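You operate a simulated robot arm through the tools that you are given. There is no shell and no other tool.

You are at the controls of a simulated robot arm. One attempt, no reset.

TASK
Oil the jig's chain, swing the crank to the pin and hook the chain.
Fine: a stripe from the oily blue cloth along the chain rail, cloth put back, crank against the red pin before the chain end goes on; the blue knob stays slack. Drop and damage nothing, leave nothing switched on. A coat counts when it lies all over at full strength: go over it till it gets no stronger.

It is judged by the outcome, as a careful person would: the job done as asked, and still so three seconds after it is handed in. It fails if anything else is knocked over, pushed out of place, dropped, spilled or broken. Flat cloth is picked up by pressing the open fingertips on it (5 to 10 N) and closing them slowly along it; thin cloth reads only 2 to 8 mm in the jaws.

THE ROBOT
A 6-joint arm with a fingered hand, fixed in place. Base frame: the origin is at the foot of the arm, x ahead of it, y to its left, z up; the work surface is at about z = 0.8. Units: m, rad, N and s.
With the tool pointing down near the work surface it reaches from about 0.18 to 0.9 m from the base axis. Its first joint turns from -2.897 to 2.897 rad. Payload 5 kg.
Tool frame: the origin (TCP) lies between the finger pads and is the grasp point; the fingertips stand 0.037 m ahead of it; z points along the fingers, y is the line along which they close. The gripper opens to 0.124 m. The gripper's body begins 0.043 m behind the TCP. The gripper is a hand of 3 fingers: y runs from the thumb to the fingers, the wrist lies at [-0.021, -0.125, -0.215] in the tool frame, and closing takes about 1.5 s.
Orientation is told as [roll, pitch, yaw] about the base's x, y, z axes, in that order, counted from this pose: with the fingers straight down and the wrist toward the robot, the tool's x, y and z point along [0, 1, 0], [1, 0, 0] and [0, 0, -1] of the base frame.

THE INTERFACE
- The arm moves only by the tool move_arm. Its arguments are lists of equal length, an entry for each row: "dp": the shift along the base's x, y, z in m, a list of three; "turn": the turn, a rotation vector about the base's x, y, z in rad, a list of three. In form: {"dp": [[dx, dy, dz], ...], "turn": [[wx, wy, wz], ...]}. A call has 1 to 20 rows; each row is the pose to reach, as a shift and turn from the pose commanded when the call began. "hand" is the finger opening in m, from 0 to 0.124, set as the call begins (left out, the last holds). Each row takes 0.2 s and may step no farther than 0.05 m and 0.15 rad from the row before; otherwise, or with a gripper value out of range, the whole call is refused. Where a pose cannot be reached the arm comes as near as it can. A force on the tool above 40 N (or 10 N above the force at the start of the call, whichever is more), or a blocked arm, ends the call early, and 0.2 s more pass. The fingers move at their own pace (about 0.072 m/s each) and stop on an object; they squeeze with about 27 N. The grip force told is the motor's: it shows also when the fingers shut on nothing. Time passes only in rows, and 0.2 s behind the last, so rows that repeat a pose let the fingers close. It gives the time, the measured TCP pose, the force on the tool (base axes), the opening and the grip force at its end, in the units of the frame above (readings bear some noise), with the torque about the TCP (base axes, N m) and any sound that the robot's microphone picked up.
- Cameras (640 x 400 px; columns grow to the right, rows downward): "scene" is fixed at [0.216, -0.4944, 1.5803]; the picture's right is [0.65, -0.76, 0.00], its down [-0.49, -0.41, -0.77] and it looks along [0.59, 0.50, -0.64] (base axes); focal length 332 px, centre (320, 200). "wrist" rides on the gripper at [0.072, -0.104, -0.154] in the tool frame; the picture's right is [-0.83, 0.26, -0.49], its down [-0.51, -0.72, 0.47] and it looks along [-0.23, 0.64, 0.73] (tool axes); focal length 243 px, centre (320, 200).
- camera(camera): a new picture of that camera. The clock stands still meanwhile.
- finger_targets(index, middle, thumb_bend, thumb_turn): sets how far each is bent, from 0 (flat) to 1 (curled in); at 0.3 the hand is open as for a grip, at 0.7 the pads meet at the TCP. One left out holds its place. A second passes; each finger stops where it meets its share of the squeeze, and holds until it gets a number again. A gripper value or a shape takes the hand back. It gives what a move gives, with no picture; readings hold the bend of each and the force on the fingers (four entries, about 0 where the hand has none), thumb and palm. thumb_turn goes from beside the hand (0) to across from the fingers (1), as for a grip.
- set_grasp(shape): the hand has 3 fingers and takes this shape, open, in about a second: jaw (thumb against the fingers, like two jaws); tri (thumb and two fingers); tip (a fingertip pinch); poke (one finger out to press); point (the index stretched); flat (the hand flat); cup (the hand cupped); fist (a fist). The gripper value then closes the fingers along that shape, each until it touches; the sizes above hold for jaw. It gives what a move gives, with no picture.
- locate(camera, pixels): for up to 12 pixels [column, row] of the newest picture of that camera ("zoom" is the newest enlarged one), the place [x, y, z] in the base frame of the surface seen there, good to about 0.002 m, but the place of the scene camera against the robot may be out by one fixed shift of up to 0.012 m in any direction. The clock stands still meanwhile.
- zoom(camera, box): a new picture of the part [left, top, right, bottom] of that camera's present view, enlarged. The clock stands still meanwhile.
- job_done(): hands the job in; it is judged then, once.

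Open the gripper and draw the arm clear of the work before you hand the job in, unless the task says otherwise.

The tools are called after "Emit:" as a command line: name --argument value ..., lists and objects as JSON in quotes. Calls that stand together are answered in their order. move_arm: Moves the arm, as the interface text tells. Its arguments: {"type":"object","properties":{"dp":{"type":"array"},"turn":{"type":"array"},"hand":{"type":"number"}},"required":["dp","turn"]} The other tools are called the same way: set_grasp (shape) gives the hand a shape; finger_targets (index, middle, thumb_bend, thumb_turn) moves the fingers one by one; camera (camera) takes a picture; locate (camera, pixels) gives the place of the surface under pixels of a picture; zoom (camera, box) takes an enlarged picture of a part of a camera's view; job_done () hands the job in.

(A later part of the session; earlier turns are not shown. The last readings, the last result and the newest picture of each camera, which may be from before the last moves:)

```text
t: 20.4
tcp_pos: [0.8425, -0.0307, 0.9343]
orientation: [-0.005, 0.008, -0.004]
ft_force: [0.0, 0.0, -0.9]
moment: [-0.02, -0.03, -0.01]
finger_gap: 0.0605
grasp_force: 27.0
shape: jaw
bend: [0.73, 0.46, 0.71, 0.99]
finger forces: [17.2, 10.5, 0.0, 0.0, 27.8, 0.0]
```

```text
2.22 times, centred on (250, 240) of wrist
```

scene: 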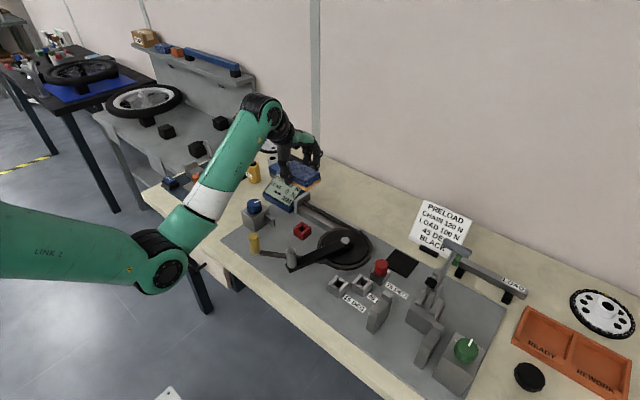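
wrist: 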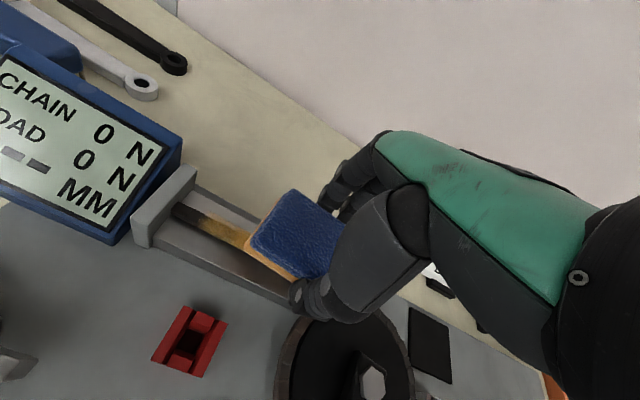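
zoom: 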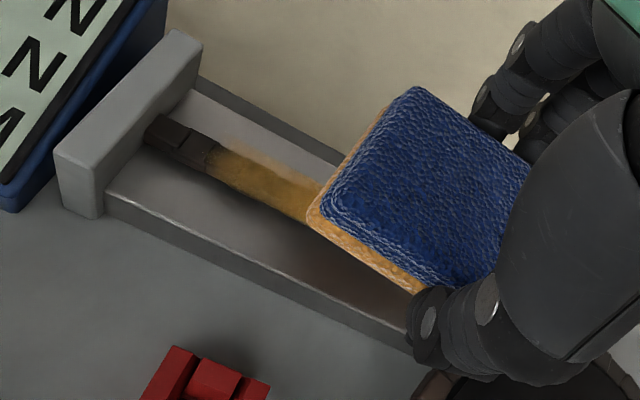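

The coat is visible as an orange stripe on the chain. I locate its ends: wrist (200,222) start, (222,232), and the chain start (183,210).

Emit:
locate --camera "zoom" --pixels '[[160, 130], [195, 155], [212, 160], [225, 160], [250, 180], [300, 210], [310, 190], [195, 170], [330, 225], [400, 275], [395, 110], [310, 215]]'

Emit:
zoom --camera "scene" --box '[310, 190, 390, 260]'

```text
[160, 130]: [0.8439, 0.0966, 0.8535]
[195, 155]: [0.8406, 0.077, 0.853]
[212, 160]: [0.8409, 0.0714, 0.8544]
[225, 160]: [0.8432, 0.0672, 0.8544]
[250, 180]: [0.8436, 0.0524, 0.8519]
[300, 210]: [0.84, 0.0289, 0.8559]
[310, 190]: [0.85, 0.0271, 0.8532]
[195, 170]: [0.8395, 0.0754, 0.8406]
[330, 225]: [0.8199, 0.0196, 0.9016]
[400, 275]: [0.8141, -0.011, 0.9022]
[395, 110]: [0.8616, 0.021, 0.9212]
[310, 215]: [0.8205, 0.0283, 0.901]
```

```text
5.71 times, centred on (350, 225) of scene
```

zoom: 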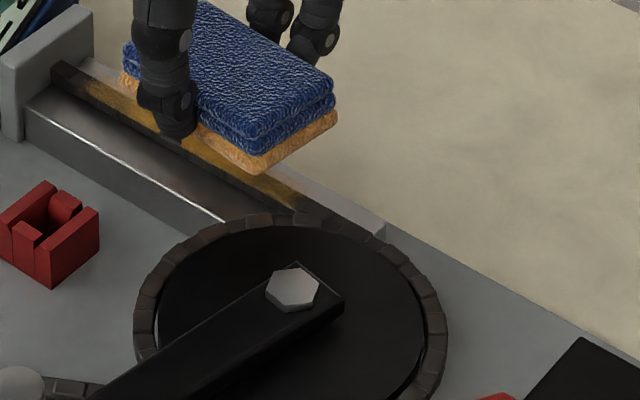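

I locate the stripe's far end near the sprocket in this enlarged scene picture: (300,205), (310,212), (285,190).

Emit:
locate --camera "zoom" --pixels '[[265, 185], [285, 195], [300, 205], [310, 212], [320, 218], [85, 78], [75, 75], [60, 68], [340, 225], [115, 95]]'

Emit:
zoom --camera "scene" --box '[335, 205, 375, 235]'

```text
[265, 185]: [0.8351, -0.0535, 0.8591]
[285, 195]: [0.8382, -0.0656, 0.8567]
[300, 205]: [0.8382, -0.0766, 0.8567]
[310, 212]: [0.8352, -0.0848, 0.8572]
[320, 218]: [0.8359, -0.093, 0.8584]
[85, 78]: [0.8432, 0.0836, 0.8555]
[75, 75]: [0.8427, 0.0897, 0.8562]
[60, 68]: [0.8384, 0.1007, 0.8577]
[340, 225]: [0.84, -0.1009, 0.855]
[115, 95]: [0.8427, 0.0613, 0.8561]
```

```text
13.33 times, centred on (355, 220) of scene
```

zoom: 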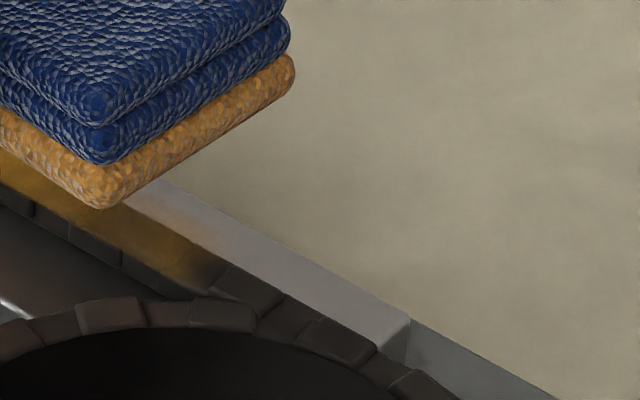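

The far end of the coat is at about (215,268) in this close-up; I locate it and its side edges.

Emit:
locate --camera "zoom" --pixels '[[180, 245], [205, 262], [220, 272], [160, 215], [200, 240], [110, 265], [60, 215], [150, 290]]'

```text
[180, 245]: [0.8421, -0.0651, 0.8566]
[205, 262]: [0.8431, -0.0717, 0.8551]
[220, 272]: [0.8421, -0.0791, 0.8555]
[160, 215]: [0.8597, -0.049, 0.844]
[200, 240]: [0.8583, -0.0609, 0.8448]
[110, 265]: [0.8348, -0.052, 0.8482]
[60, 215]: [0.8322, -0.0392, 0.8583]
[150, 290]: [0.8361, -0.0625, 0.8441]
```

The coat runs from y≈+0.073 to ≈−0.075. I move the hand up and aside (−y) to see the whole stripe and the pad unobstructed.

Emit:
move_arm --dp '[[-0.01, -0.02, 0.04], [-0.02, -0.05, 0.07], [-0.03, -0.08, 0.1], [-0.04, -0.11, 0.1], [-0.04, -0.13, 0.1]]' --turn '[[0, 0, 0], [0, 0, 0], [0, 0, 0], [0, 0, 0], [0, 0, 0]]'

Emit:
zoom --camera "scene" --box '[290, 175, 390, 255]'

Emit:
camera --camera "wrist"

Emit:
zoom --camera "wrist" --box '[100, 130, 340, 330]'

```text
t: 21.6
tcp_pos: [0.8028, -0.1584, 1.0349]
orientation: [-0.003, 0.006, -0.003]
ft_force: [-0.3, 0.6, -0.6]
moment: [-0.04, 0.01, 0.0]
finger_gap: 0.0609
grasp_force: 27.1
shape: jaw
bend: [0.73, 0.46, 0.71, 0.99]
finger forces: [17.1, 10.5, 0.0, 0.1, 27.7, 0.1]
```

```text
5.00 times, centred on (340, 215) of scene
```

zoom: 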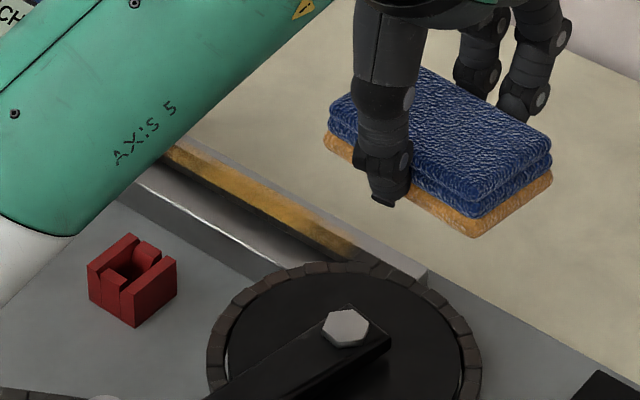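

```text
taken
```

wrist: 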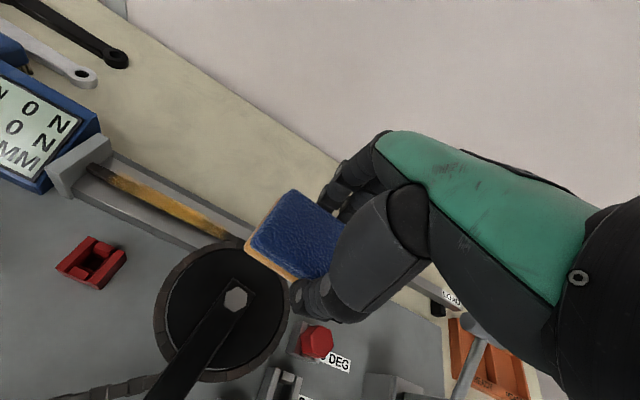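

```text
2.00 times, centred on (220, 230) of wrist
```

zoom: 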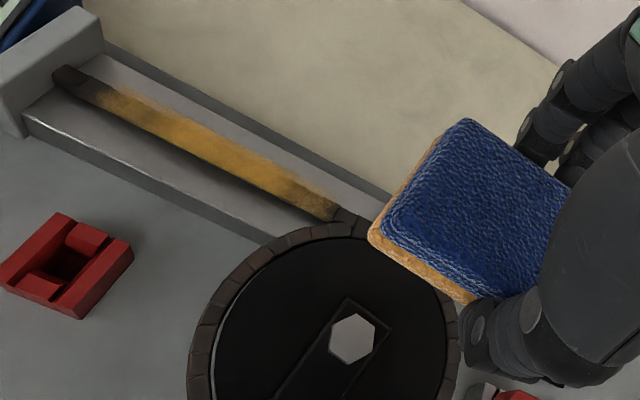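

Now the stripe is clear: strong in the middle, weaker at the two ends (90,92) and (330,212) of the close-up. I locate the ends.

Emit:
locate --camera "zoom" --pixels '[[62, 72], [85, 88], [95, 92], [150, 118], [270, 180], [305, 200], [335, 212], [345, 220], [360, 226], [240, 180], [220, 145]]'

Emit:
zoom --camera "wrist" --box '[80, 150, 260, 250]'

```text
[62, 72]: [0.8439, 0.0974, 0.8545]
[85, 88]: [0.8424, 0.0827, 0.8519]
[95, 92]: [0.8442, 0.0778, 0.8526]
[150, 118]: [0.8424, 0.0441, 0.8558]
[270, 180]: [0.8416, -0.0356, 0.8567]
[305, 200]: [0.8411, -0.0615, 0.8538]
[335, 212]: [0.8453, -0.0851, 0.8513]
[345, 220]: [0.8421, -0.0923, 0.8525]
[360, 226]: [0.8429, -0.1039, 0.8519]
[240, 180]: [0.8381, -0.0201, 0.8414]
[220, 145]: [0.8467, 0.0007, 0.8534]
```

```text
3.56 times, centred on (170, 200) of wrist
```

zoom: 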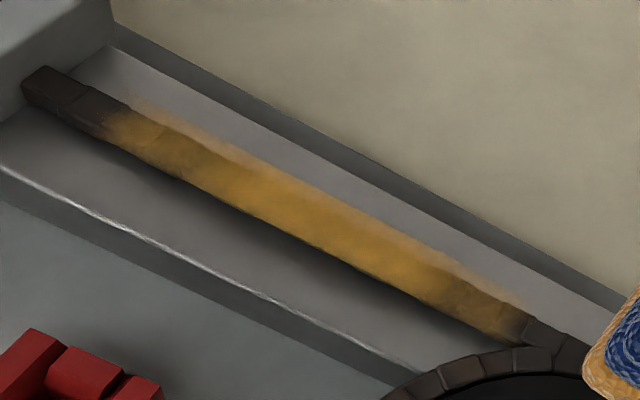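

The coat reaches from about y=+0.077 to −0.083, with faded ends. I measure how the pad now sits in the hand (it was nudged by the rim): corners at wrist (246,246), (293,279), (292,192).

Emit:
locate --camera "wrist" --pixels '[[246, 246], [248, 252], [262, 262], [275, 270], [288, 278], [255, 228], [268, 212], [285, 197], [253, 243], [292, 193]]'

```text
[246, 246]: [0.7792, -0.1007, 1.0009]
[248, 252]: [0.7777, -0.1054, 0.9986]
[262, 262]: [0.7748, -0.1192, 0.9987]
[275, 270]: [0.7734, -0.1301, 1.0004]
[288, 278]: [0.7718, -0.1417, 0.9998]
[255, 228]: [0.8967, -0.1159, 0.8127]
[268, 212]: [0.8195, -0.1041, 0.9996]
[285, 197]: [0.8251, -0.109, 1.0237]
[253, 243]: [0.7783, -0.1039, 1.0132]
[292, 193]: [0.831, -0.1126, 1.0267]
```

The pad got turned about 0.19 rad clockwise in the hand, so I yaw the hand +0.19 to line it up with the rail again and move back above the rail's +y part for more passes, staying away from the rim.

Emit:
move_arm --dp '[[0.012, 0.04, 0], [0.025, 0.08, 0], [0.037, 0.12, 0], [0.045, 0.16, 0], [0.05, 0.19, 0], [0.05, 0.2024, -0.01], [0.05, 0.2024, -0.04], [0.05, 0.2024, -0.07], [0.05, 0.2024, -0.1], [0.05, 0.2024, -0.12], [0.05, 0.2024, -0.128]]' --turn '[[0.003, -0.006, 0.1], [0.003, -0.006, 0.193], [0.003, -0.006, 0.193], [0.003, -0.006, 0.193], [0.003, -0.006, 0.193], [0.003, -0.006, 0.193], [0.003, -0.006, 0.193], [0.003, -0.006, 0.193], [0.003, -0.006, 0.193], [0.003, -0.006, 0.193], [0.003, -0.006, 0.193]]'

Emit:
camera --camera "wrist"

Emit:
zoom --camera "wrist" --box '[180, 160, 360, 330]'

```text
t: 24.0
tcp_pos: [0.853, 0.0415, 0.9074]
orientation: [-0.002, -0.001, 0.19]
ft_force: [0.5, 0.8, 5.2]
moment: [0.25, -0.03, -0.12]
finger_gap: 0.0579
grasp_force: 27.5
shape: jaw
bend: [0.74, 0.47, 0.71, 1.0]
finger forces: [17.1, 7.1, 0.1, 0.0, 23.6, 0.0]
```

```text
taken
```

wrist: 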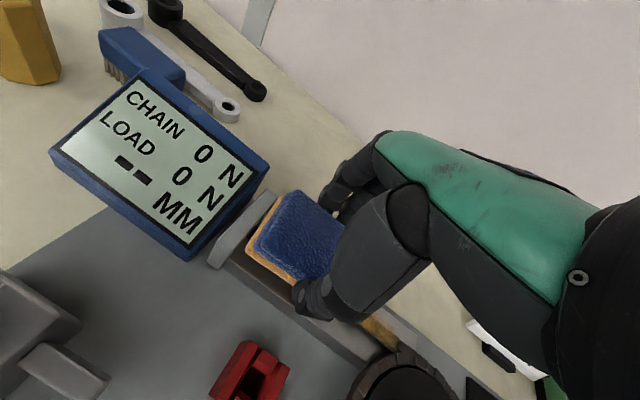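

```text
2.35 times, centred on (270, 245) of wrist
```

zoom: 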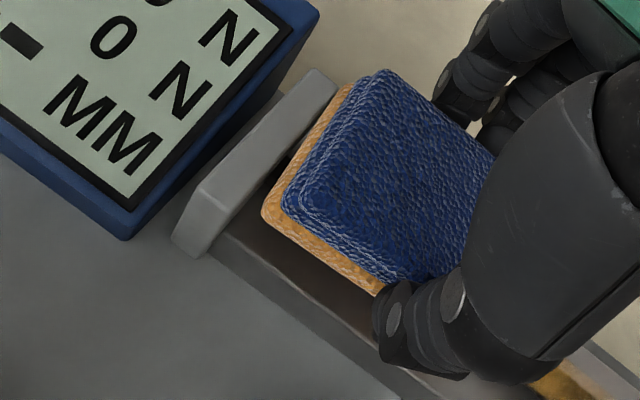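

5 N with a turning moment: the pad's +y end touches the end block again. I lift a little, back off 7 mm in −y and re-measure.

Emit:
move_arm --dp '[[0, -0.001, 0.006], [0, -0.007, 0.008], [0, -0.007, 0.006]]' --turn '[[0, 0, 0], [0, 0, 0], [0, 0, 0]]'

Emit:
zoom --camera "wrist" --box '[180, 160, 360, 330]'

Emit:
locate --camera "zoom" --pixels '[[268, 212], [285, 180], [310, 140], [340, 98], [300, 240], [340, 265], [370, 285], [262, 180], [285, 140], [305, 110], [325, 82]]'

```text
t: 24.8
tcp_pos: [0.8529, 0.0354, 0.9119]
orientation: [-0.002, 0.0, 0.19]
ft_force: [-1.3, 1.3, 3.5]
moment: [0.0, -0.01, 0.0]
finger_gap: 0.0578
grasp_force: 27.1
shape: jaw
bend: [0.74, 0.47, 0.71, 1.0]
finger forces: [16.8, 8.0, 0.1, 0.1, 24.9, 0.0]
```

```text
2.35 times, centred on (270, 245) of wrist
```

zoom: 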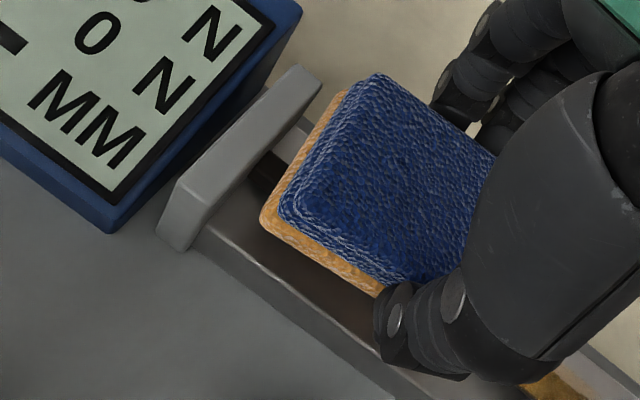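

```text
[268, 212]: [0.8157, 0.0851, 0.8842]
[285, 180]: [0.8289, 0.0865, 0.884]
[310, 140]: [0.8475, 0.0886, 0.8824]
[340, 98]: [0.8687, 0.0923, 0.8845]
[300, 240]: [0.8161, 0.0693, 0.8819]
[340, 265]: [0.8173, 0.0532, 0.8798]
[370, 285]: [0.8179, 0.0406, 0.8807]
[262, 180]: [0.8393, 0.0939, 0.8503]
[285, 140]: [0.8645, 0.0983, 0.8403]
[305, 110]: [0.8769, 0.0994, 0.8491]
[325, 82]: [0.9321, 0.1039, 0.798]
```

Pad is now nearly aligned: x 0.816–0.869, +y end at 0.085–0.092, clear of the block. I lower to the chain in small steps.

Emit:
move_arm --dp '[[0, 0, -0.006], [0, 0, -0.01], [0, 0, -0.013], [0, 0, -0.015], [0, 0, -0.017]]' --turn '[[0, 0, 0], [0, 0, 0], [0, 0, 0], [0, 0, 0], [0, 0, 0]]'

```text
t: 26.0
tcp_pos: [0.8528, 0.0356, 0.8974]
orientation: [-0.001, -0.002, 0.191]
ft_force: [-0.2, 0.6, 1.3]
moment: [-0.09, 0.01, 0.01]
finger_gap: 0.0576
grasp_force: 26.6
shape: jaw
bend: [0.74, 0.47, 0.71, 1.0]
finger forces: [16.3, 8.4, 0.1, 0.0, 25.2, 0.0]
```

Light touch (1–2 N). I press about 3 mm more and make a forward and back pass over y, stopping before the rim.

Emit:
move_arm --dp '[[0, 0, -0.002], [0, 0, -0.003], [0, 0, -0.003]]' --turn '[[0, 0, 0], [0, 0, 0], [0, 0, 0]]'

```text
t: 26.8
tcp_pos: [0.8526, 0.0356, 0.8966]
orientation: [-0.001, -0.002, 0.19]
ft_force: [-0.4, -0.7, 11.7]
moment: [-0.13, 0.2, -0.02]
finger_gap: 0.0579
grasp_force: 27.0
shape: jaw
bend: [0.74, 0.46, 0.71, 1.0]
finger forces: [16.5, 9.1, 0.0, 0.0, 26.5, 0.1]
```

Pressing with 11.7 N; I ease 1 mm and wipe to −y 0.052 and back.

Emit:
move_arm --dp '[[0, -0.006, 0.001], [0, -0.014, 0.001], [0, -0.022, 0.001], [0, -0.03, 0.001], [0, -0.038, 0.001], [0, -0.046, 0.001], [0, -0.052, 0.001], [0, -0.046, 0.001], [0, -0.038, 0.001], [0, -0.03, 0.001], [0, -0.022, 0.001], [0, -0.014, 0.001], [0, -0.006, 0.001], [0, 0, 0.001], [0, 0, 0.001]]' --turn '[[0, 0, 0], [0, 0, 0], [0, 0, 0], [0, 0, 0], [0, 0, 0], [0, 0, 0], [0, 0, 0], [0, 0, 0], [0, 0, 0], [0, 0, 0], [0, 0, 0], [0, 0, 0], [0, 0, 0], [0, 0, 0], [0, 0, 0]]'

Emit:
zoom --camera "scene" --box '[290, 175, 390, 255]'

Emit:
zoom --camera "wrist" --box '[180, 160, 440, 380]'

```text
t: 30.0
tcp_pos: [0.8508, 0.0366, 0.8954]
orientation: [-0.001, -0.002, 0.189]
ft_force: [0.2, -2.9, 13.0]
moment: [-0.09, 0.01, 0.02]
finger_gap: 0.0585
grasp_force: 27.3
shape: jaw
bend: [0.74, 0.46, 0.71, 1.0]
finger forces: [16.3, 9.7, 0.0, 0.1, 26.9, 0.0]
```

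```text
5.00 times, centred on (340, 215) of scene
```

zoom: 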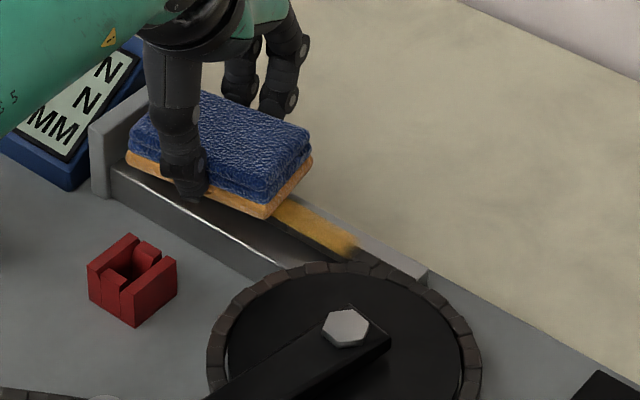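

```text
1.82 times, centred on (310, 270) of wrist
```

zoom: 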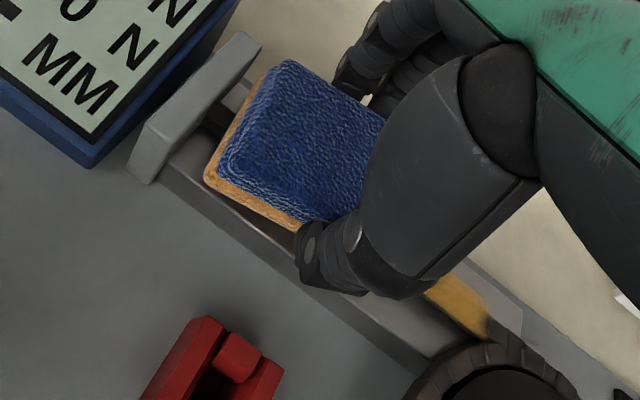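

The pass went smoothly and the coat grew stronger. I make another forward-and-back pass, dwelling on both ends.

Emit:
move_arm --dp '[[0, 0.002, 0], [0, -0.006, 0.0], [0, -0.014, 0.0], [0, -0.022, 0.0], [0, -0.03, 0.0], [0, -0.038, 0.0], [0, -0.046, 0.0], [0, -0.053, 0.0], [0, -0.046, 0.0], [0, -0.038, 0.0], [0, -0.03, 0.0], [0, -0.022, 0.0], [0, -0.014, 0.0], [0, -0.006, 0.0], [0, 0, 0.0], [0, 0.002, 0.0], [0, -0.006, 0.0], [0, 0.002, 0.0]]' --turn '[[0, 0, 0], [0, 0, 0], [0, 0, 0], [0, 0, 0], [0, 0, 0], [0, 0, 0], [0, 0, 0], [0, 0, 0], [0, 0, 0], [0, 0, 0], [0, 0, 0], [0, 0, 0], [0, 0, 0], [0, 0, 0], [0, 0, 0], [0, 0, 0], [0, 0, 0], [0, 0, 0]]'

```text
t: 33.8
tcp_pos: [0.8529, 0.0385, 0.895]
orientation: [-0.004, -0.001, 0.191]
ft_force: [1.0, -4.4, 12.6]
moment: [-0.11, 0.05, 0.0]
finger_gap: 0.0584
grasp_force: 26.4
shape: jaw
bend: [0.74, 0.46, 0.71, 1.0]
finger forces: [16.9, 9.5, 0.1, 0.0, 26.6, 0.1]
```

Now the end by the sprocket. I lift 20 mm, move to TCP y≈−0.03 with a +x shift so the pad's −x edge clears the rim, and look.

Emit:
move_arm --dp '[[0, 0, 0.01], [0, 0, 0.02], [0.006, -0.02, 0.022], [0.013, -0.045, 0.022], [0.013, -0.066, 0.022], [0.013, -0.068, 0.022]]' --turn '[[0, 0, 0], [0, 0, 0], [0, 0, 0], [0, 0, 0], [0, 0, 0], [0, 0, 0]]'

Emit:
zoom --camera "scene" --box '[300, 185, 390, 265]'

Emit:
zoom --camera "wrist" --box '[150, 130, 410, 350]'

```text
t: 35.2
tcp_pos: [0.8657, -0.0308, 0.9146]
orientation: [-0.002, 0.0, 0.19]
ft_force: [-0.5, -0.1, -0.5]
moment: [-0.01, 0.01, -0.02]
finger_gap: 0.0584
grasp_force: 27.2
shape: jaw
bend: [0.74, 0.46, 0.71, 1.0]
finger forces: [17.1, 7.9, 0.1, 0.1, 25.0, 0.0]
```

```text
5.00 times, centred on (345, 225) of scene
```

zoom: 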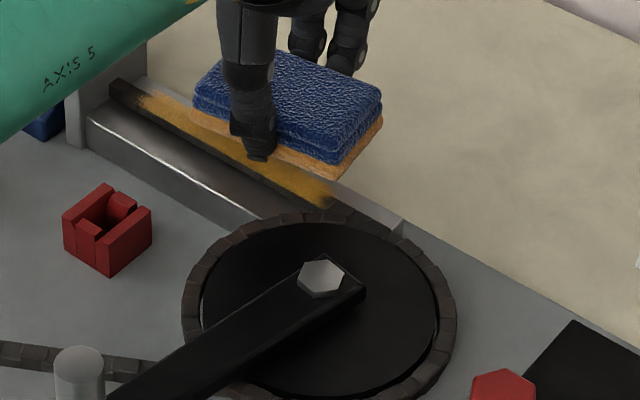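

```text
1.82 times, centred on (280, 240) of wrist
```

zoom: 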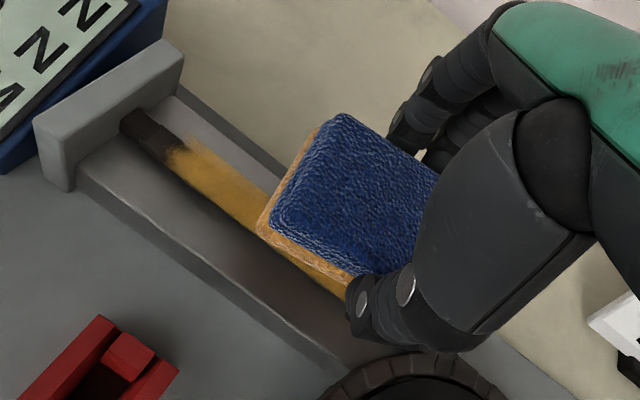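

The +y end is now fully orange with a clear boundary. I look closely at the sprocket end of the coat.

Emit:
zoom --camera "scene" --box '[335, 200, 385, 240]'

Emit:
locate --camera "zoom" --pixels '[[200, 200], [250, 230], [230, 180], [200, 150], [300, 260], [180, 290], [100, 300], [260, 300], [350, 265], [140, 200]]'

```text
10.00 times, centred on (360, 220) of scene
```

zoom: 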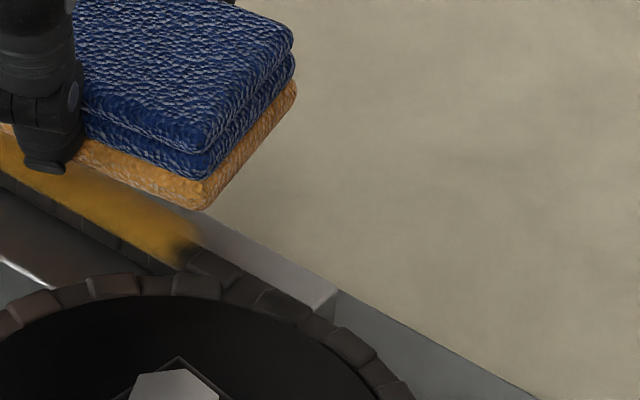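

```text
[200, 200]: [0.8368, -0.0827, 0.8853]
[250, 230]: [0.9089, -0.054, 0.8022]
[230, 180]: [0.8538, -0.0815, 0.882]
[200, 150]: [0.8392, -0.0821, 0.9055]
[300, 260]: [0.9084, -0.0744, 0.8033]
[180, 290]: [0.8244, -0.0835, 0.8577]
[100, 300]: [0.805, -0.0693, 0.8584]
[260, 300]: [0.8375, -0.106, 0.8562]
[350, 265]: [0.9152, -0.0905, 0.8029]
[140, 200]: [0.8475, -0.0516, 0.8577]
```

The coat ends crisply near y≈−0.077 here. I shift 6 mm in −x and 3 mm in +y so the pad covers the chain's full width without meeting the rim, then lower.

Emit:
move_arm --dp '[[-0.006, 0.003, 0], [-0.006, 0.003, -0.006], [-0.006, 0.003, -0.012], [-0.006, 0.003, -0.016], [-0.006, 0.003, -0.018], [-0.006, 0.003, -0.02]]' --turn '[[0, 0, 0], [0, 0, 0], [0, 0, 0], [0, 0, 0], [0, 0, 0], [0, 0, 0]]'

Emit:
zoom --camera "scene" --box '[335, 200, 385, 240]'

```text
t: 36.6
tcp_pos: [0.8606, -0.0273, 0.8964]
orientation: [0.0, -0.001, 0.191]
ft_force: [0.2, 0.2, -0.5]
moment: [-0.02, 0.05, -0.01]
finger_gap: 0.0583
grasp_force: 27.4
shape: jaw
bend: [0.74, 0.46, 0.71, 1.0]
finger forces: [17.1, 7.9, 0.0, 0.1, 25.1, 0.0]
```

```text
10.00 times, centred on (360, 220) of scene
```

zoom: 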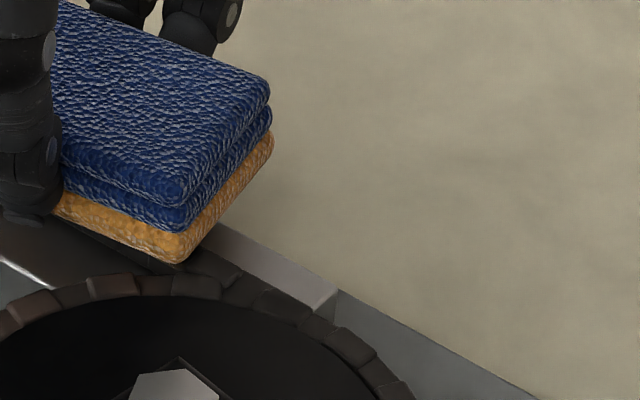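

The pad's corner stays just clear of the rim at (180,262). I press down about 4 mm more to get contact force.

Emit:
move_arm --dp '[[0, 0, -0.002], [0, 0, -0.003], [0, 0, -0.004]]' --turn '[[0, 0, 0], [0, 0, 0], [0, 0, 0]]'

```text
t: 37.4
tcp_pos: [0.8603, -0.0277, 0.8954]
orientation: [-0.002, -0.004, 0.191]
ft_force: [-4.8, -2.3, 16.4]
moment: [-0.15, 0.44, -0.07]
finger_gap: 0.058
grasp_force: 27.0
shape: jaw
bend: [0.74, 0.46, 0.71, 1.0]
finger forces: [15.9, 7.5, 0.0, 0.0, 28.1, 0.0]
```

16 N is more than needed; I ease 1.5 mm and make short strokes +y and back (never farther toward the rim).

Emit:
move_arm --dp '[[0, 0.006, 0.0015], [0, 0.013, 0.0015], [0, 0.02, 0.0015], [0, 0.013, 0.0015], [0, 0.006, 0.0015], [0, 0.0, 0.0015], [0, 0.006, 0.0015], [0, 0.013, 0.0015], [0, 0.02, 0.0015], [0, 0.013, 0.0015], [0, 0.006, 0.0015], [0, 0, 0.0015], [0, 0.006, 0.0015], [0, 0.013, 0.0015], [0, 0.02, 0.0015]]' --turn '[[0, 0, 0], [0, 0, 0], [0, 0, 0], [0, 0, 0], [0, 0, 0], [0, 0, 0], [0, 0, 0], [0, 0, 0], [0, 0, 0], [0, 0, 0], [0, 0, 0], [0, 0, 0], [0, 0, 0], [0, 0, 0], [0, 0, 0]]'

```text
t: 40.6
tcp_pos: [0.8598, -0.0075, 0.8941]
orientation: [-0.003, -0.001, 0.191]
ft_force: [0.3, -4.4, 17.2]
moment: [-0.1, 0.1, 0.02]
finger_gap: 0.0585
grasp_force: 26.8
shape: jaw
bend: [0.74, 0.46, 0.72, 1.0]
finger forces: [16.8, 9.9, 0.0, 0.0, 27.3, 0.0]
```

I lift off and move the hand up and toward −y/up to view the whole stripe.

Emit:
move_arm --dp '[[0, 0, 0.01], [0, 0, 0.03], [-0.01, -0.03, 0.06], [-0.02, -0.07, 0.09], [-0.04, -0.11, 0.13], [-0.05, -0.15, 0.14]]' --turn '[[0, 0, 0], [0, 0, 0], [0, 0, 0], [0, 0, 0], [0, 0, 0], [0, 0, 0]]'

Emit:
camera --camera "wrist"

Emit:
zoom --camera "wrist" --box '[80, 150, 260, 250]'

Emit:
zoom --camera "scene" --box '[290, 180, 390, 250]'

```text
refused: row 4 steps farther than a row can; nothing moved
```

```text
taken
```

wrist: 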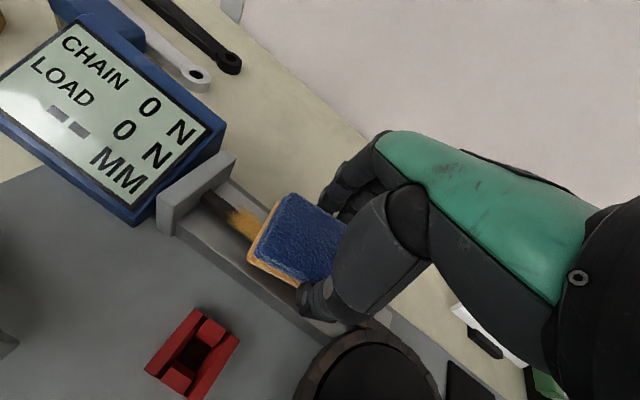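

```text
3.56 times, centred on (170, 200) of wrist
```

zoom: 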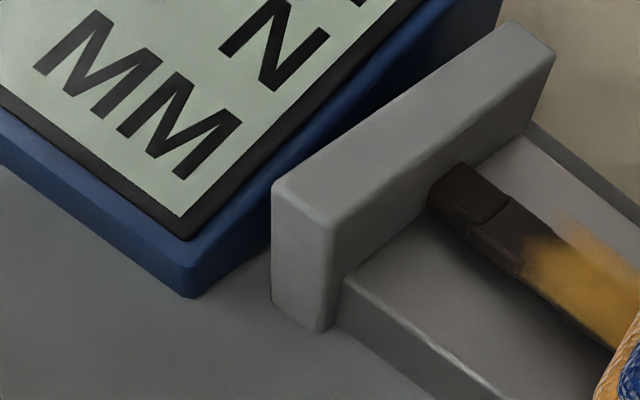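

```text
5.71 times, centred on (340, 215) of scene
```

zoom: 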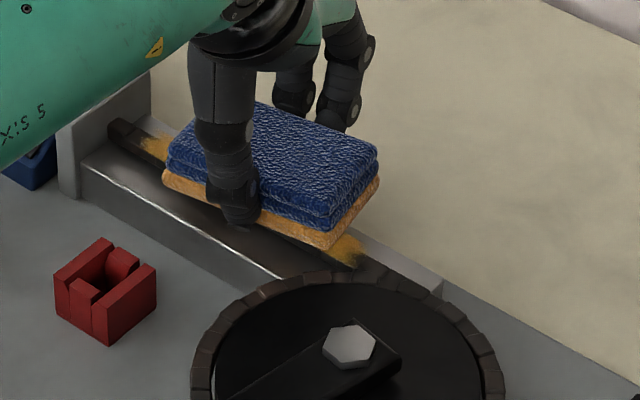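

The move was refused for step length; I repeat it with smaller steps.

Emit:
move_arm --dp '[[0, 0, 0.01], [0, 0, 0.03], [-0.008, -0.02, 0.06], [-0.015, -0.045, 0.09], [-0.025, -0.07, 0.12], [-0.035, -0.1, 0.14], [-0.045, -0.13, 0.14], [-0.05, -0.15, 0.14]]' --turn '[[0, 0, 0], [0, 0, 0], [0, 0, 0], [0, 0, 0], [0, 0, 0], [0, 0, 0], [0, 0, 0], [0, 0, 0]]'

Emit:
camera --camera "wrist"

Emit:
zoom --camera "wrist" --box '[80, 130, 280, 250]'

Emit:
zoom --camera "scene" --box '[290, 180, 390, 250]'

```text
t: 42.4
tcp_pos: [0.8104, -0.1582, 1.0342]
orientation: [0.0, 0.0, 0.19]
ft_force: [0.4, -0.4, -0.8]
moment: [-0.04, 0.02, 0.0]
finger_gap: 0.0584
grasp_force: 26.8
shape: jaw
bend: [0.74, 0.46, 0.72, 1.0]
finger forces: [17.0, 7.9, 0.0, 0.0, 24.9, 0.0]
```

```text
taken
```

wrist: 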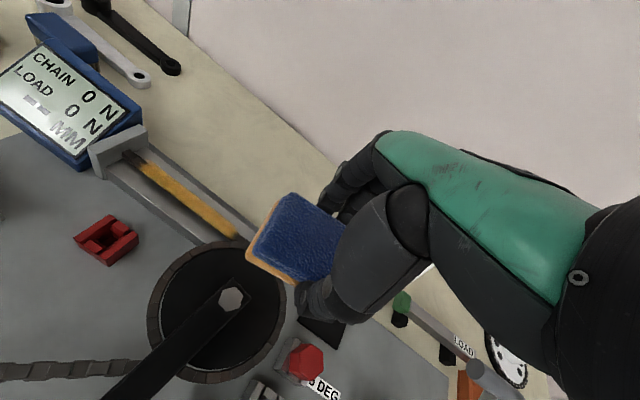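

```text
3.20 times, centred on (180, 190) of wrist
```

zoom: 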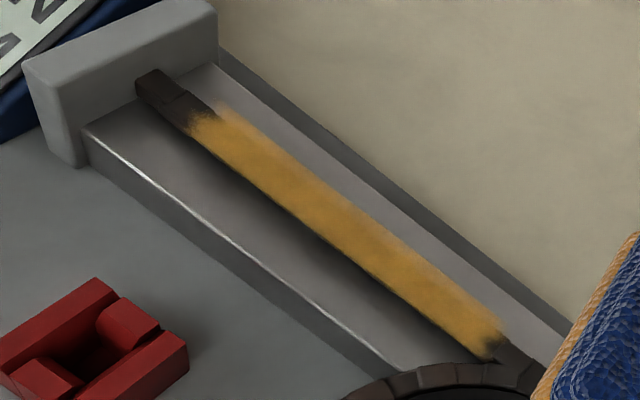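

```text
5.71 times, centred on (340, 215) of scene
```

zoom: 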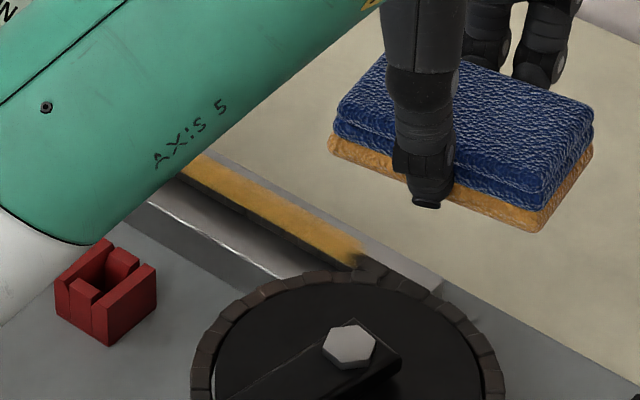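

The stripe now looks even with soft edges. To be sure it gets no stronger I'll do one more set of strokes and compare from this same pose; first I measure its ends (195,120) and (495,345).

Emit:
locate --camera "zoom" --pixels '[[335, 250], [350, 258], [365, 264]]'

Emit:
locate --camera "wrist" --pixels '[[140, 165], [145, 169], [150, 173], [220, 227], [228, 233], [235, 236], [240, 240], [252, 248], [262, 266], [280, 276], [262, 225], [285, 197]]'

```text
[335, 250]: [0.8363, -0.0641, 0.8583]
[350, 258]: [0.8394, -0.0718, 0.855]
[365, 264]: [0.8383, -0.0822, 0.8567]
```

```text
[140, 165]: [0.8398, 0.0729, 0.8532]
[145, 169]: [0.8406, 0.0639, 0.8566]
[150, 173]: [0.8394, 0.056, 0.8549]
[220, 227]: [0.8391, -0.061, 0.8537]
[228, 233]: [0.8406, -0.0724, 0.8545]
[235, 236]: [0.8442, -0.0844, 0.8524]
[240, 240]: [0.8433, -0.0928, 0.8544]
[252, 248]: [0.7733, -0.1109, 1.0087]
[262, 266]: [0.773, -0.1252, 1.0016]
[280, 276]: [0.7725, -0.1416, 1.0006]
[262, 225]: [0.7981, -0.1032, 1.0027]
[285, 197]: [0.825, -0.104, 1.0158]
```

The pad is well aligned in the hand (edge at −0.038 from TCP). I go back above the +y end for another set of strokes.

Emit:
move_arm --dp '[[0.012, 0.04, 0], [0.025, 0.08, 0], [0.037, 0.12, 0], [0.041, 0.155, 0], [0.043, 0.185, 0], [0.043, 0.193, -0.02], [0.043, 0.193, -0.05], [0.043, 0.193, -0.08], [0.043, 0.193, -0.11], [0.043, 0.193, -0.125], [0.043, 0.193, -0.132], [0.043, 0.193, -0.136]]' --turn '[[0, 0, 0], [0, 0, 0], [0, 0, 0], [0, 0, 0], [0, 0, 0], [0, 0, 0], [0, 0, 0], [0, 0, 0], [0, 0, 0], [0, 0, 0], [0, 0, 0], [0, 0, 0]]'

```text
t: 45.0
tcp_pos: [0.8528, 0.036, 0.8978]
orientation: [-0.003, -0.003, 0.191]
ft_force: [0.0, -0.1, -0.9]
moment: [0.0, 0.02, -0.02]
finger_gap: 0.0582
grasp_force: 26.9
shape: jaw
bend: [0.74, 0.46, 0.72, 1.0]
finger forces: [16.9, 7.9, 0.0, 0.1, 25.0, 0.1]
```

Emit:
move_arm --dp '[[0, 0, -0.002], [0, 0, -0.0035], [0, 0, -0.0035]]' --turn '[[0, 0, 0], [0, 0, 0], [0, 0, 0]]'

```text
t: 45.8
tcp_pos: [0.8536, 0.0345, 0.8946]
orientation: [-0.002, -0.003, 0.19]
ft_force: [-0.6, 0.2, 3.7]
moment: [0.02, 0.08, 0.0]
finger_gap: 0.0587
grasp_force: 27.1
shape: jaw
bend: [0.74, 0.46, 0.72, 1.0]
finger forces: [16.8, 7.9, 0.0, 0.0, 25.3, 0.1]
```

Contact at 3.7 N. I press 1.5 mm more and stroke forward and back, dwelling at the +y end.

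Emit:
move_arm --dp '[[0, 0, -0.0015], [0, -0.008, -0.0015], [0, 0.002, -0.0015], [0, -0.008, -0.0015], [0, 0.002, -0.0015], [0, -0.006, -0.0015], [0, -0.014, -0.0015], [0, -0.022, -0.0015], [0, -0.03, -0.0015], [0, -0.038, -0.0015], [0, -0.046, -0.0015], [0, -0.051, -0.0015], [0, -0.046, -0.0015], [0, -0.038, -0.0015], [0, -0.03, -0.0015], [0, -0.022, -0.0015], [0, -0.014, -0.0015], [0, -0.006, -0.0015], [0, 0.001, -0.0015]]' --turn '[[0, 0, 0], [0, 0, 0], [0, 0, 0], [0, 0, 0], [0, 0, 0], [0, 0, 0], [0, 0, 0], [0, 0, 0], [0, 0, 0], [0, 0, 0], [0, 0, 0], [0, 0, 0], [0, 0, 0], [0, 0, 0], [0, 0, 0], [0, 0, 0], [0, 0, 0], [0, 0, 0], [0, 0, 0]]'

```text
t: 49.8
tcp_pos: [0.851, 0.0371, 0.8948]
orientation: [-0.002, -0.003, 0.191]
ft_force: [0.2, -2.6, 13.3]
moment: [-0.08, 0.02, 0.04]
finger_gap: 0.0591
grasp_force: 26.8
shape: jaw
bend: [0.74, 0.46, 0.71, 1.0]
finger forces: [16.8, 9.9, 0.1, 0.1, 27.0, 0.0]
```

13 N and smooth. Now the sprocket end again: lift, shift to TCP (0.860, −0.027), and lower.

Emit:
move_arm --dp '[[0, 0, 0.01], [0, -0.005, 0.02], [0.004, -0.03, 0.022], [0.0075, -0.055, 0.022], [0.0075, -0.0635, 0.022], [0.0075, -0.0635, 0.012], [0.0075, -0.0635, 0.006], [0.0075, -0.0635, 0.003], [0.0075, -0.0635, 0.001], [0.0075, -0.0635, 0.0]]' --turn '[[0, 0, 0], [0, 0, 0], [0, 0, 0], [0, 0, 0], [0, 0, 0], [0, 0, 0], [0, 0, 0], [0, 0, 0], [0, 0, 0], [0, 0, 0]]'

```text
t: 52.0
tcp_pos: [0.8607, -0.0273, 0.8949]
orientation: [-0.004, -0.002, 0.19]
ft_force: [-4.2, -0.9, 9.0]
moment: [-0.12, 0.34, -0.01]
finger_gap: 0.0587
grasp_force: 27.3
shape: jaw
bend: [0.74, 0.46, 0.71, 1.0]
finger forces: [16.0, 7.7, 0.0, 0.0, 28.2, 0.0]
```

Pressing with 9 N at the sprocket end. I make short +y strokes and return, then lift off.

Emit:
move_arm --dp '[[0, 0.006, 0], [0, 0.013, 0], [0, 0.006, 0], [0, 0, 0], [0, 0.006, 0], [0, 0.013, 0], [0, 0.006, 0], [0, 0.0, 0], [0, 0.008, 0], [0, 0.016, 0], [0, 0.024, 0], [0, 0.03, 0], [0, 0.03, 0.01], [0, 0.03, 0.03], [-0.005, 0.01, 0.06], [-0.01, -0.01, 0.09], [-0.02, -0.04, 0.12], [-0.03, -0.07, 0.14], [-0.04, -0.1, 0.14], [-0.05, -0.131, 0.14]]' --turn '[[0, 0, 0], [0, 0, 0], [0, 0, 0], [0, 0, 0], [0, 0, 0], [0, 0, 0], [0, 0, 0], [0, 0, 0], [0, 0, 0], [0, 0, 0], [0, 0, 0], [0, 0, 0], [0, 0, 0], [0, 0, 0], [0, 0, 0], [0, 0, 0], [0, 0, 0], [0, 0, 0], [0, 0, 0], [0, 0, 0]]'

Emit:
camera --camera "wrist"

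Emit:
zoom --camera "wrist" --box '[80, 130, 280, 250]'

Emit:
zoom --camera "scene" --box '[290, 180, 390, 250]'

```text
t: 56.2
tcp_pos: [0.8088, -0.1579, 1.0299]
orientation: [-0.001, -0.001, 0.19]
ft_force: [0.6, -0.3, -0.4]
moment: [0.01, -0.01, 0.04]
finger_gap: 0.0586
grasp_force: 27.2
shape: jaw
bend: [0.74, 0.46, 0.71, 1.0]
finger forces: [17.3, 8.1, 0.0, 0.0, 25.3, 0.1]
```

```text
taken
```

wrist: 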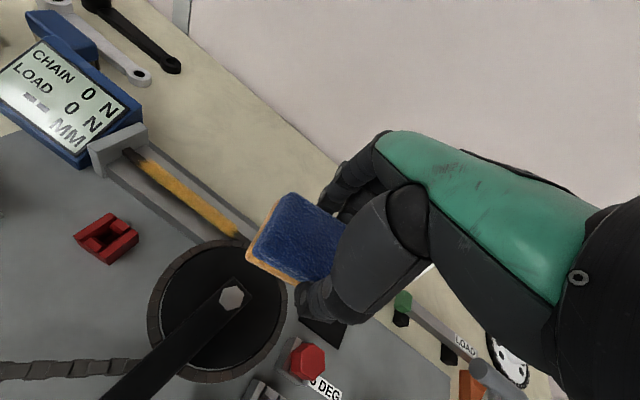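

```text
3.20 times, centred on (180, 190) of wrist
```

zoom: 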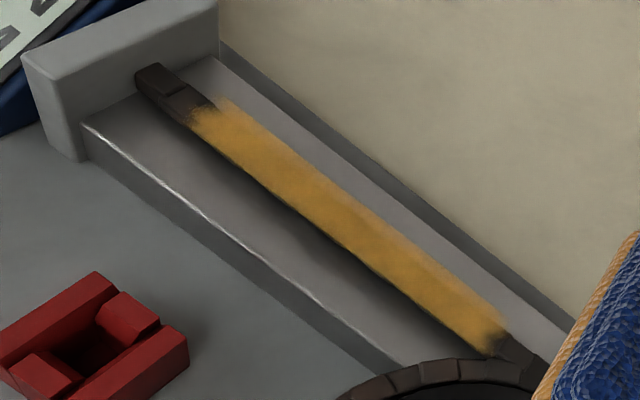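

```text
5.71 times, centred on (340, 215) of scene
```

zoom: 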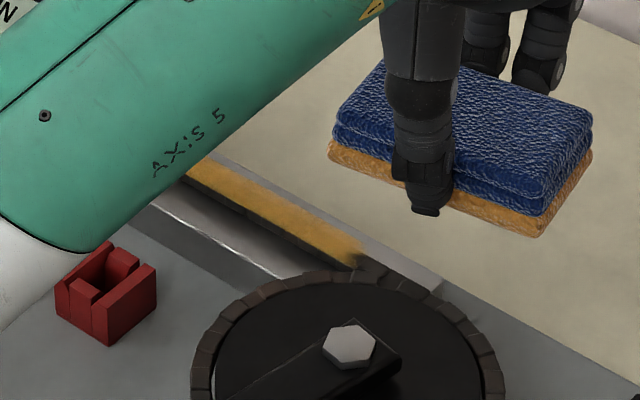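

The stripe looks uniform now. I compare colour at both ends and the middle in closer views.

Emit:
zoom --camera "wrist" --box '[120, 145, 190, 200]'

Emit:
zoom --camera "wrist" --box '[185, 195, 255, 250]'

```text
7.27 times, centred on (155, 172) of wrist
```

zoom: 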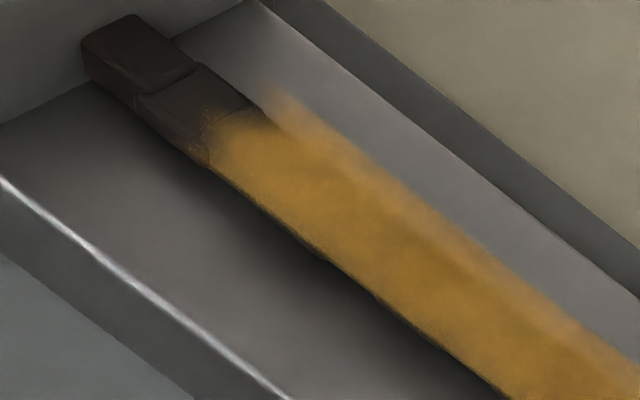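

```text
7.27 times, centred on (220, 222) of wrist
```

zoom: 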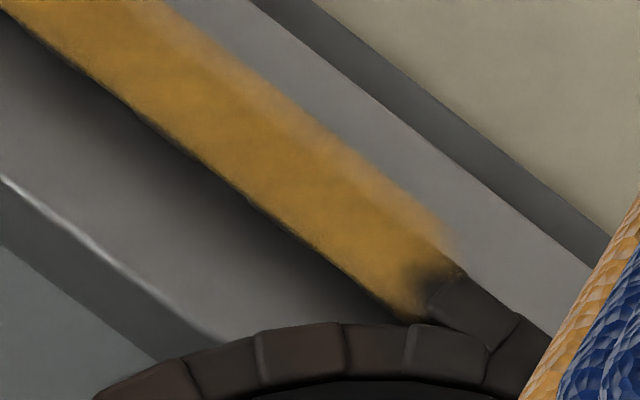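

At the sprocket end the boundary looks slightly slanted near (430,280). I locate points around it.

Emit:
locate --camera "zoom" --pixels '[[395, 315], [410, 300], [420, 285], [435, 265], [445, 255], [400, 270], [430, 300], [465, 275], [480, 310], [410, 320]]'

```text
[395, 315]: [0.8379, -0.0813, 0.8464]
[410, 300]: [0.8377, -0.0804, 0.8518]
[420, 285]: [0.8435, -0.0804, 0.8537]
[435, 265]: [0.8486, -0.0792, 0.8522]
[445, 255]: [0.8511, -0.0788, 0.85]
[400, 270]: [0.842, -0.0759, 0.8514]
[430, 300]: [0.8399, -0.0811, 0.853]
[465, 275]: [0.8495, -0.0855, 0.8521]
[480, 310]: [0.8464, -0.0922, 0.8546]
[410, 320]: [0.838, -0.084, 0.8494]
```

The boundary sits at y≈−0.080. I check the pad's −y end in the hand from the scene camera to know how far it reaches.

Emit:
zoom --camera "scene" --box '[330, 170, 400, 230]'

Emit:
locate --camera "zoom" --pixels '[[455, 255], [470, 240], [530, 165], [545, 155], [450, 235], [400, 235], [300, 205], [120, 150], [95, 135], [500, 215]]'

```text
6.67 times, centred on (365, 200) of scene
```

zoom: 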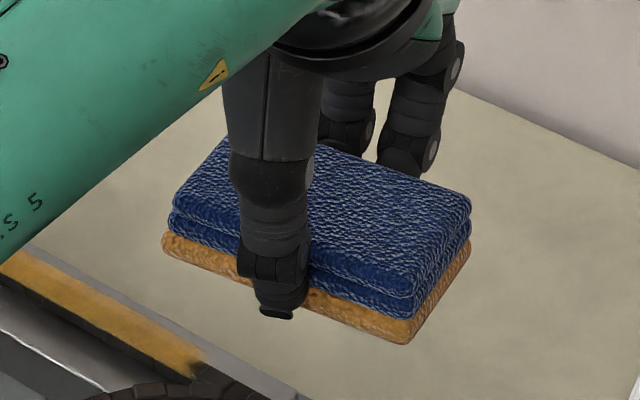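

```text
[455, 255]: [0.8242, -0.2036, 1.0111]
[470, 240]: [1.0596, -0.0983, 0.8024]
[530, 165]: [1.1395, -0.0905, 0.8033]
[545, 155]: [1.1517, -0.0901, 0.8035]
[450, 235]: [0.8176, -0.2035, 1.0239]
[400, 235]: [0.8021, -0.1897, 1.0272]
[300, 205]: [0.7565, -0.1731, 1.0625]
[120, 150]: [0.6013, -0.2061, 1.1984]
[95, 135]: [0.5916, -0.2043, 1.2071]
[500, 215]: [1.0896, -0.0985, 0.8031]
```

I locate the pad's actual corners in this view: (405,335) front, (466,248) right, (166,243) left.

Emit:
locate --camera "zoom" --pixels '[[405, 335], [408, 328], [465, 250], [167, 243], [172, 248], [435, 290], [360, 322]]'

```text
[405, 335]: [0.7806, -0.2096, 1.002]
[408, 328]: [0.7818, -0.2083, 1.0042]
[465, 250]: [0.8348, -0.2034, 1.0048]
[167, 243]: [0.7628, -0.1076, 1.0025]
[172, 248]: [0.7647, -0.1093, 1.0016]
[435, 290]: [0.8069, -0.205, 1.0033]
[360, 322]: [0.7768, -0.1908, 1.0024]
```

By the scene view the pad's −y end lies about 0.053 ahead of the TCP, so the coat's end at −0.080 could just be my reach. I test by laying the pad farther (to y≈−0.088) with a +x shift that keeps clear of the rim.

Emit:
move_arm --dp '[[0.015, 0.03, 0], [0.03, 0.06, 0], [0.045, 0.09, 0], [0.057, 0.115, 0], [0.057, 0.1234, 0], [0.057, 0.1234, -0.03], [0.057, 0.1234, -0.06], [0.057, 0.1234, -0.09], [0.057, 0.1234, -0.11], [0.057, 0.1234, -0.12]]' --turn '[[0, 0, 0], [0, 0, 0], [0, 0, 0], [0, 0, 0], [0, 0, 0], [0, 0, 0], [0, 0, 0], [0, 0, 0], [0, 0, 0], [0, 0, 0]]'

Emit:
zoom --camera "scene" --box '[335, 200, 385, 240]'

```text
t: 58.4
tcp_pos: [0.8651, -0.0342, 0.9135]
orientation: [-0.003, 0.0, 0.191]
ft_force: [-0.9, 0.9, -0.5]
moment: [0.02, -0.02, 0.0]
finger_gap: 0.0585
grasp_force: 26.8
shape: jaw
bend: [0.74, 0.46, 0.71, 1.0]
finger forces: [17.2, 8.0, 0.0, 0.0, 25.3, 0.0]
```

```text
10.00 times, centred on (360, 220) of scene
```

zoom: 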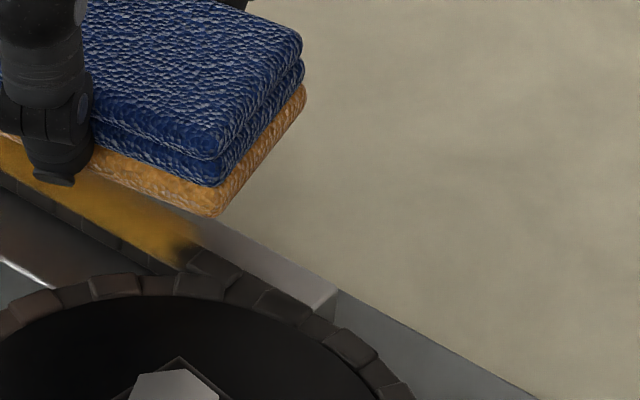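

The pad's front corner is past the coat's end and clear of the rim. I lower to contact.

Emit:
move_arm --dp '[[0, 0, -0.008], [0, 0, -0.014], [0, 0, -0.017], [0, 0, -0.019], [0, 0, -0.0205]]' --turn '[[0, 0, 0], [0, 0, 0], [0, 0, 0], [0, 0, 0], [0, 0, 0]]'

Emit:
zoom --camera "scene" --box '[335, 200, 385, 240]'

```text
t: 59.6
tcp_pos: [0.8663, -0.0348, 0.8936]
orientation: [-0.002, -0.003, 0.189]
ft_force: [-2.3, 0.6, 6.9]
moment: [-0.11, 0.27, -0.01]
finger_gap: 0.0588
grasp_force: 27.0
shape: jaw
bend: [0.74, 0.46, 0.71, 1.0]
finger forces: [16.3, 7.8, 0.1, 0.0, 26.9, 0.0]
```

```text
10.00 times, centred on (360, 220) of scene
```

zoom: 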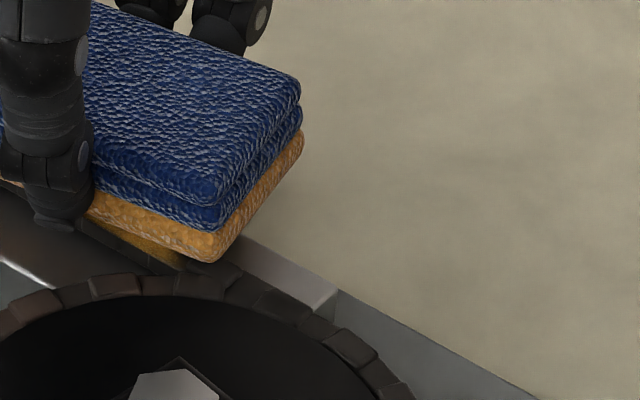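

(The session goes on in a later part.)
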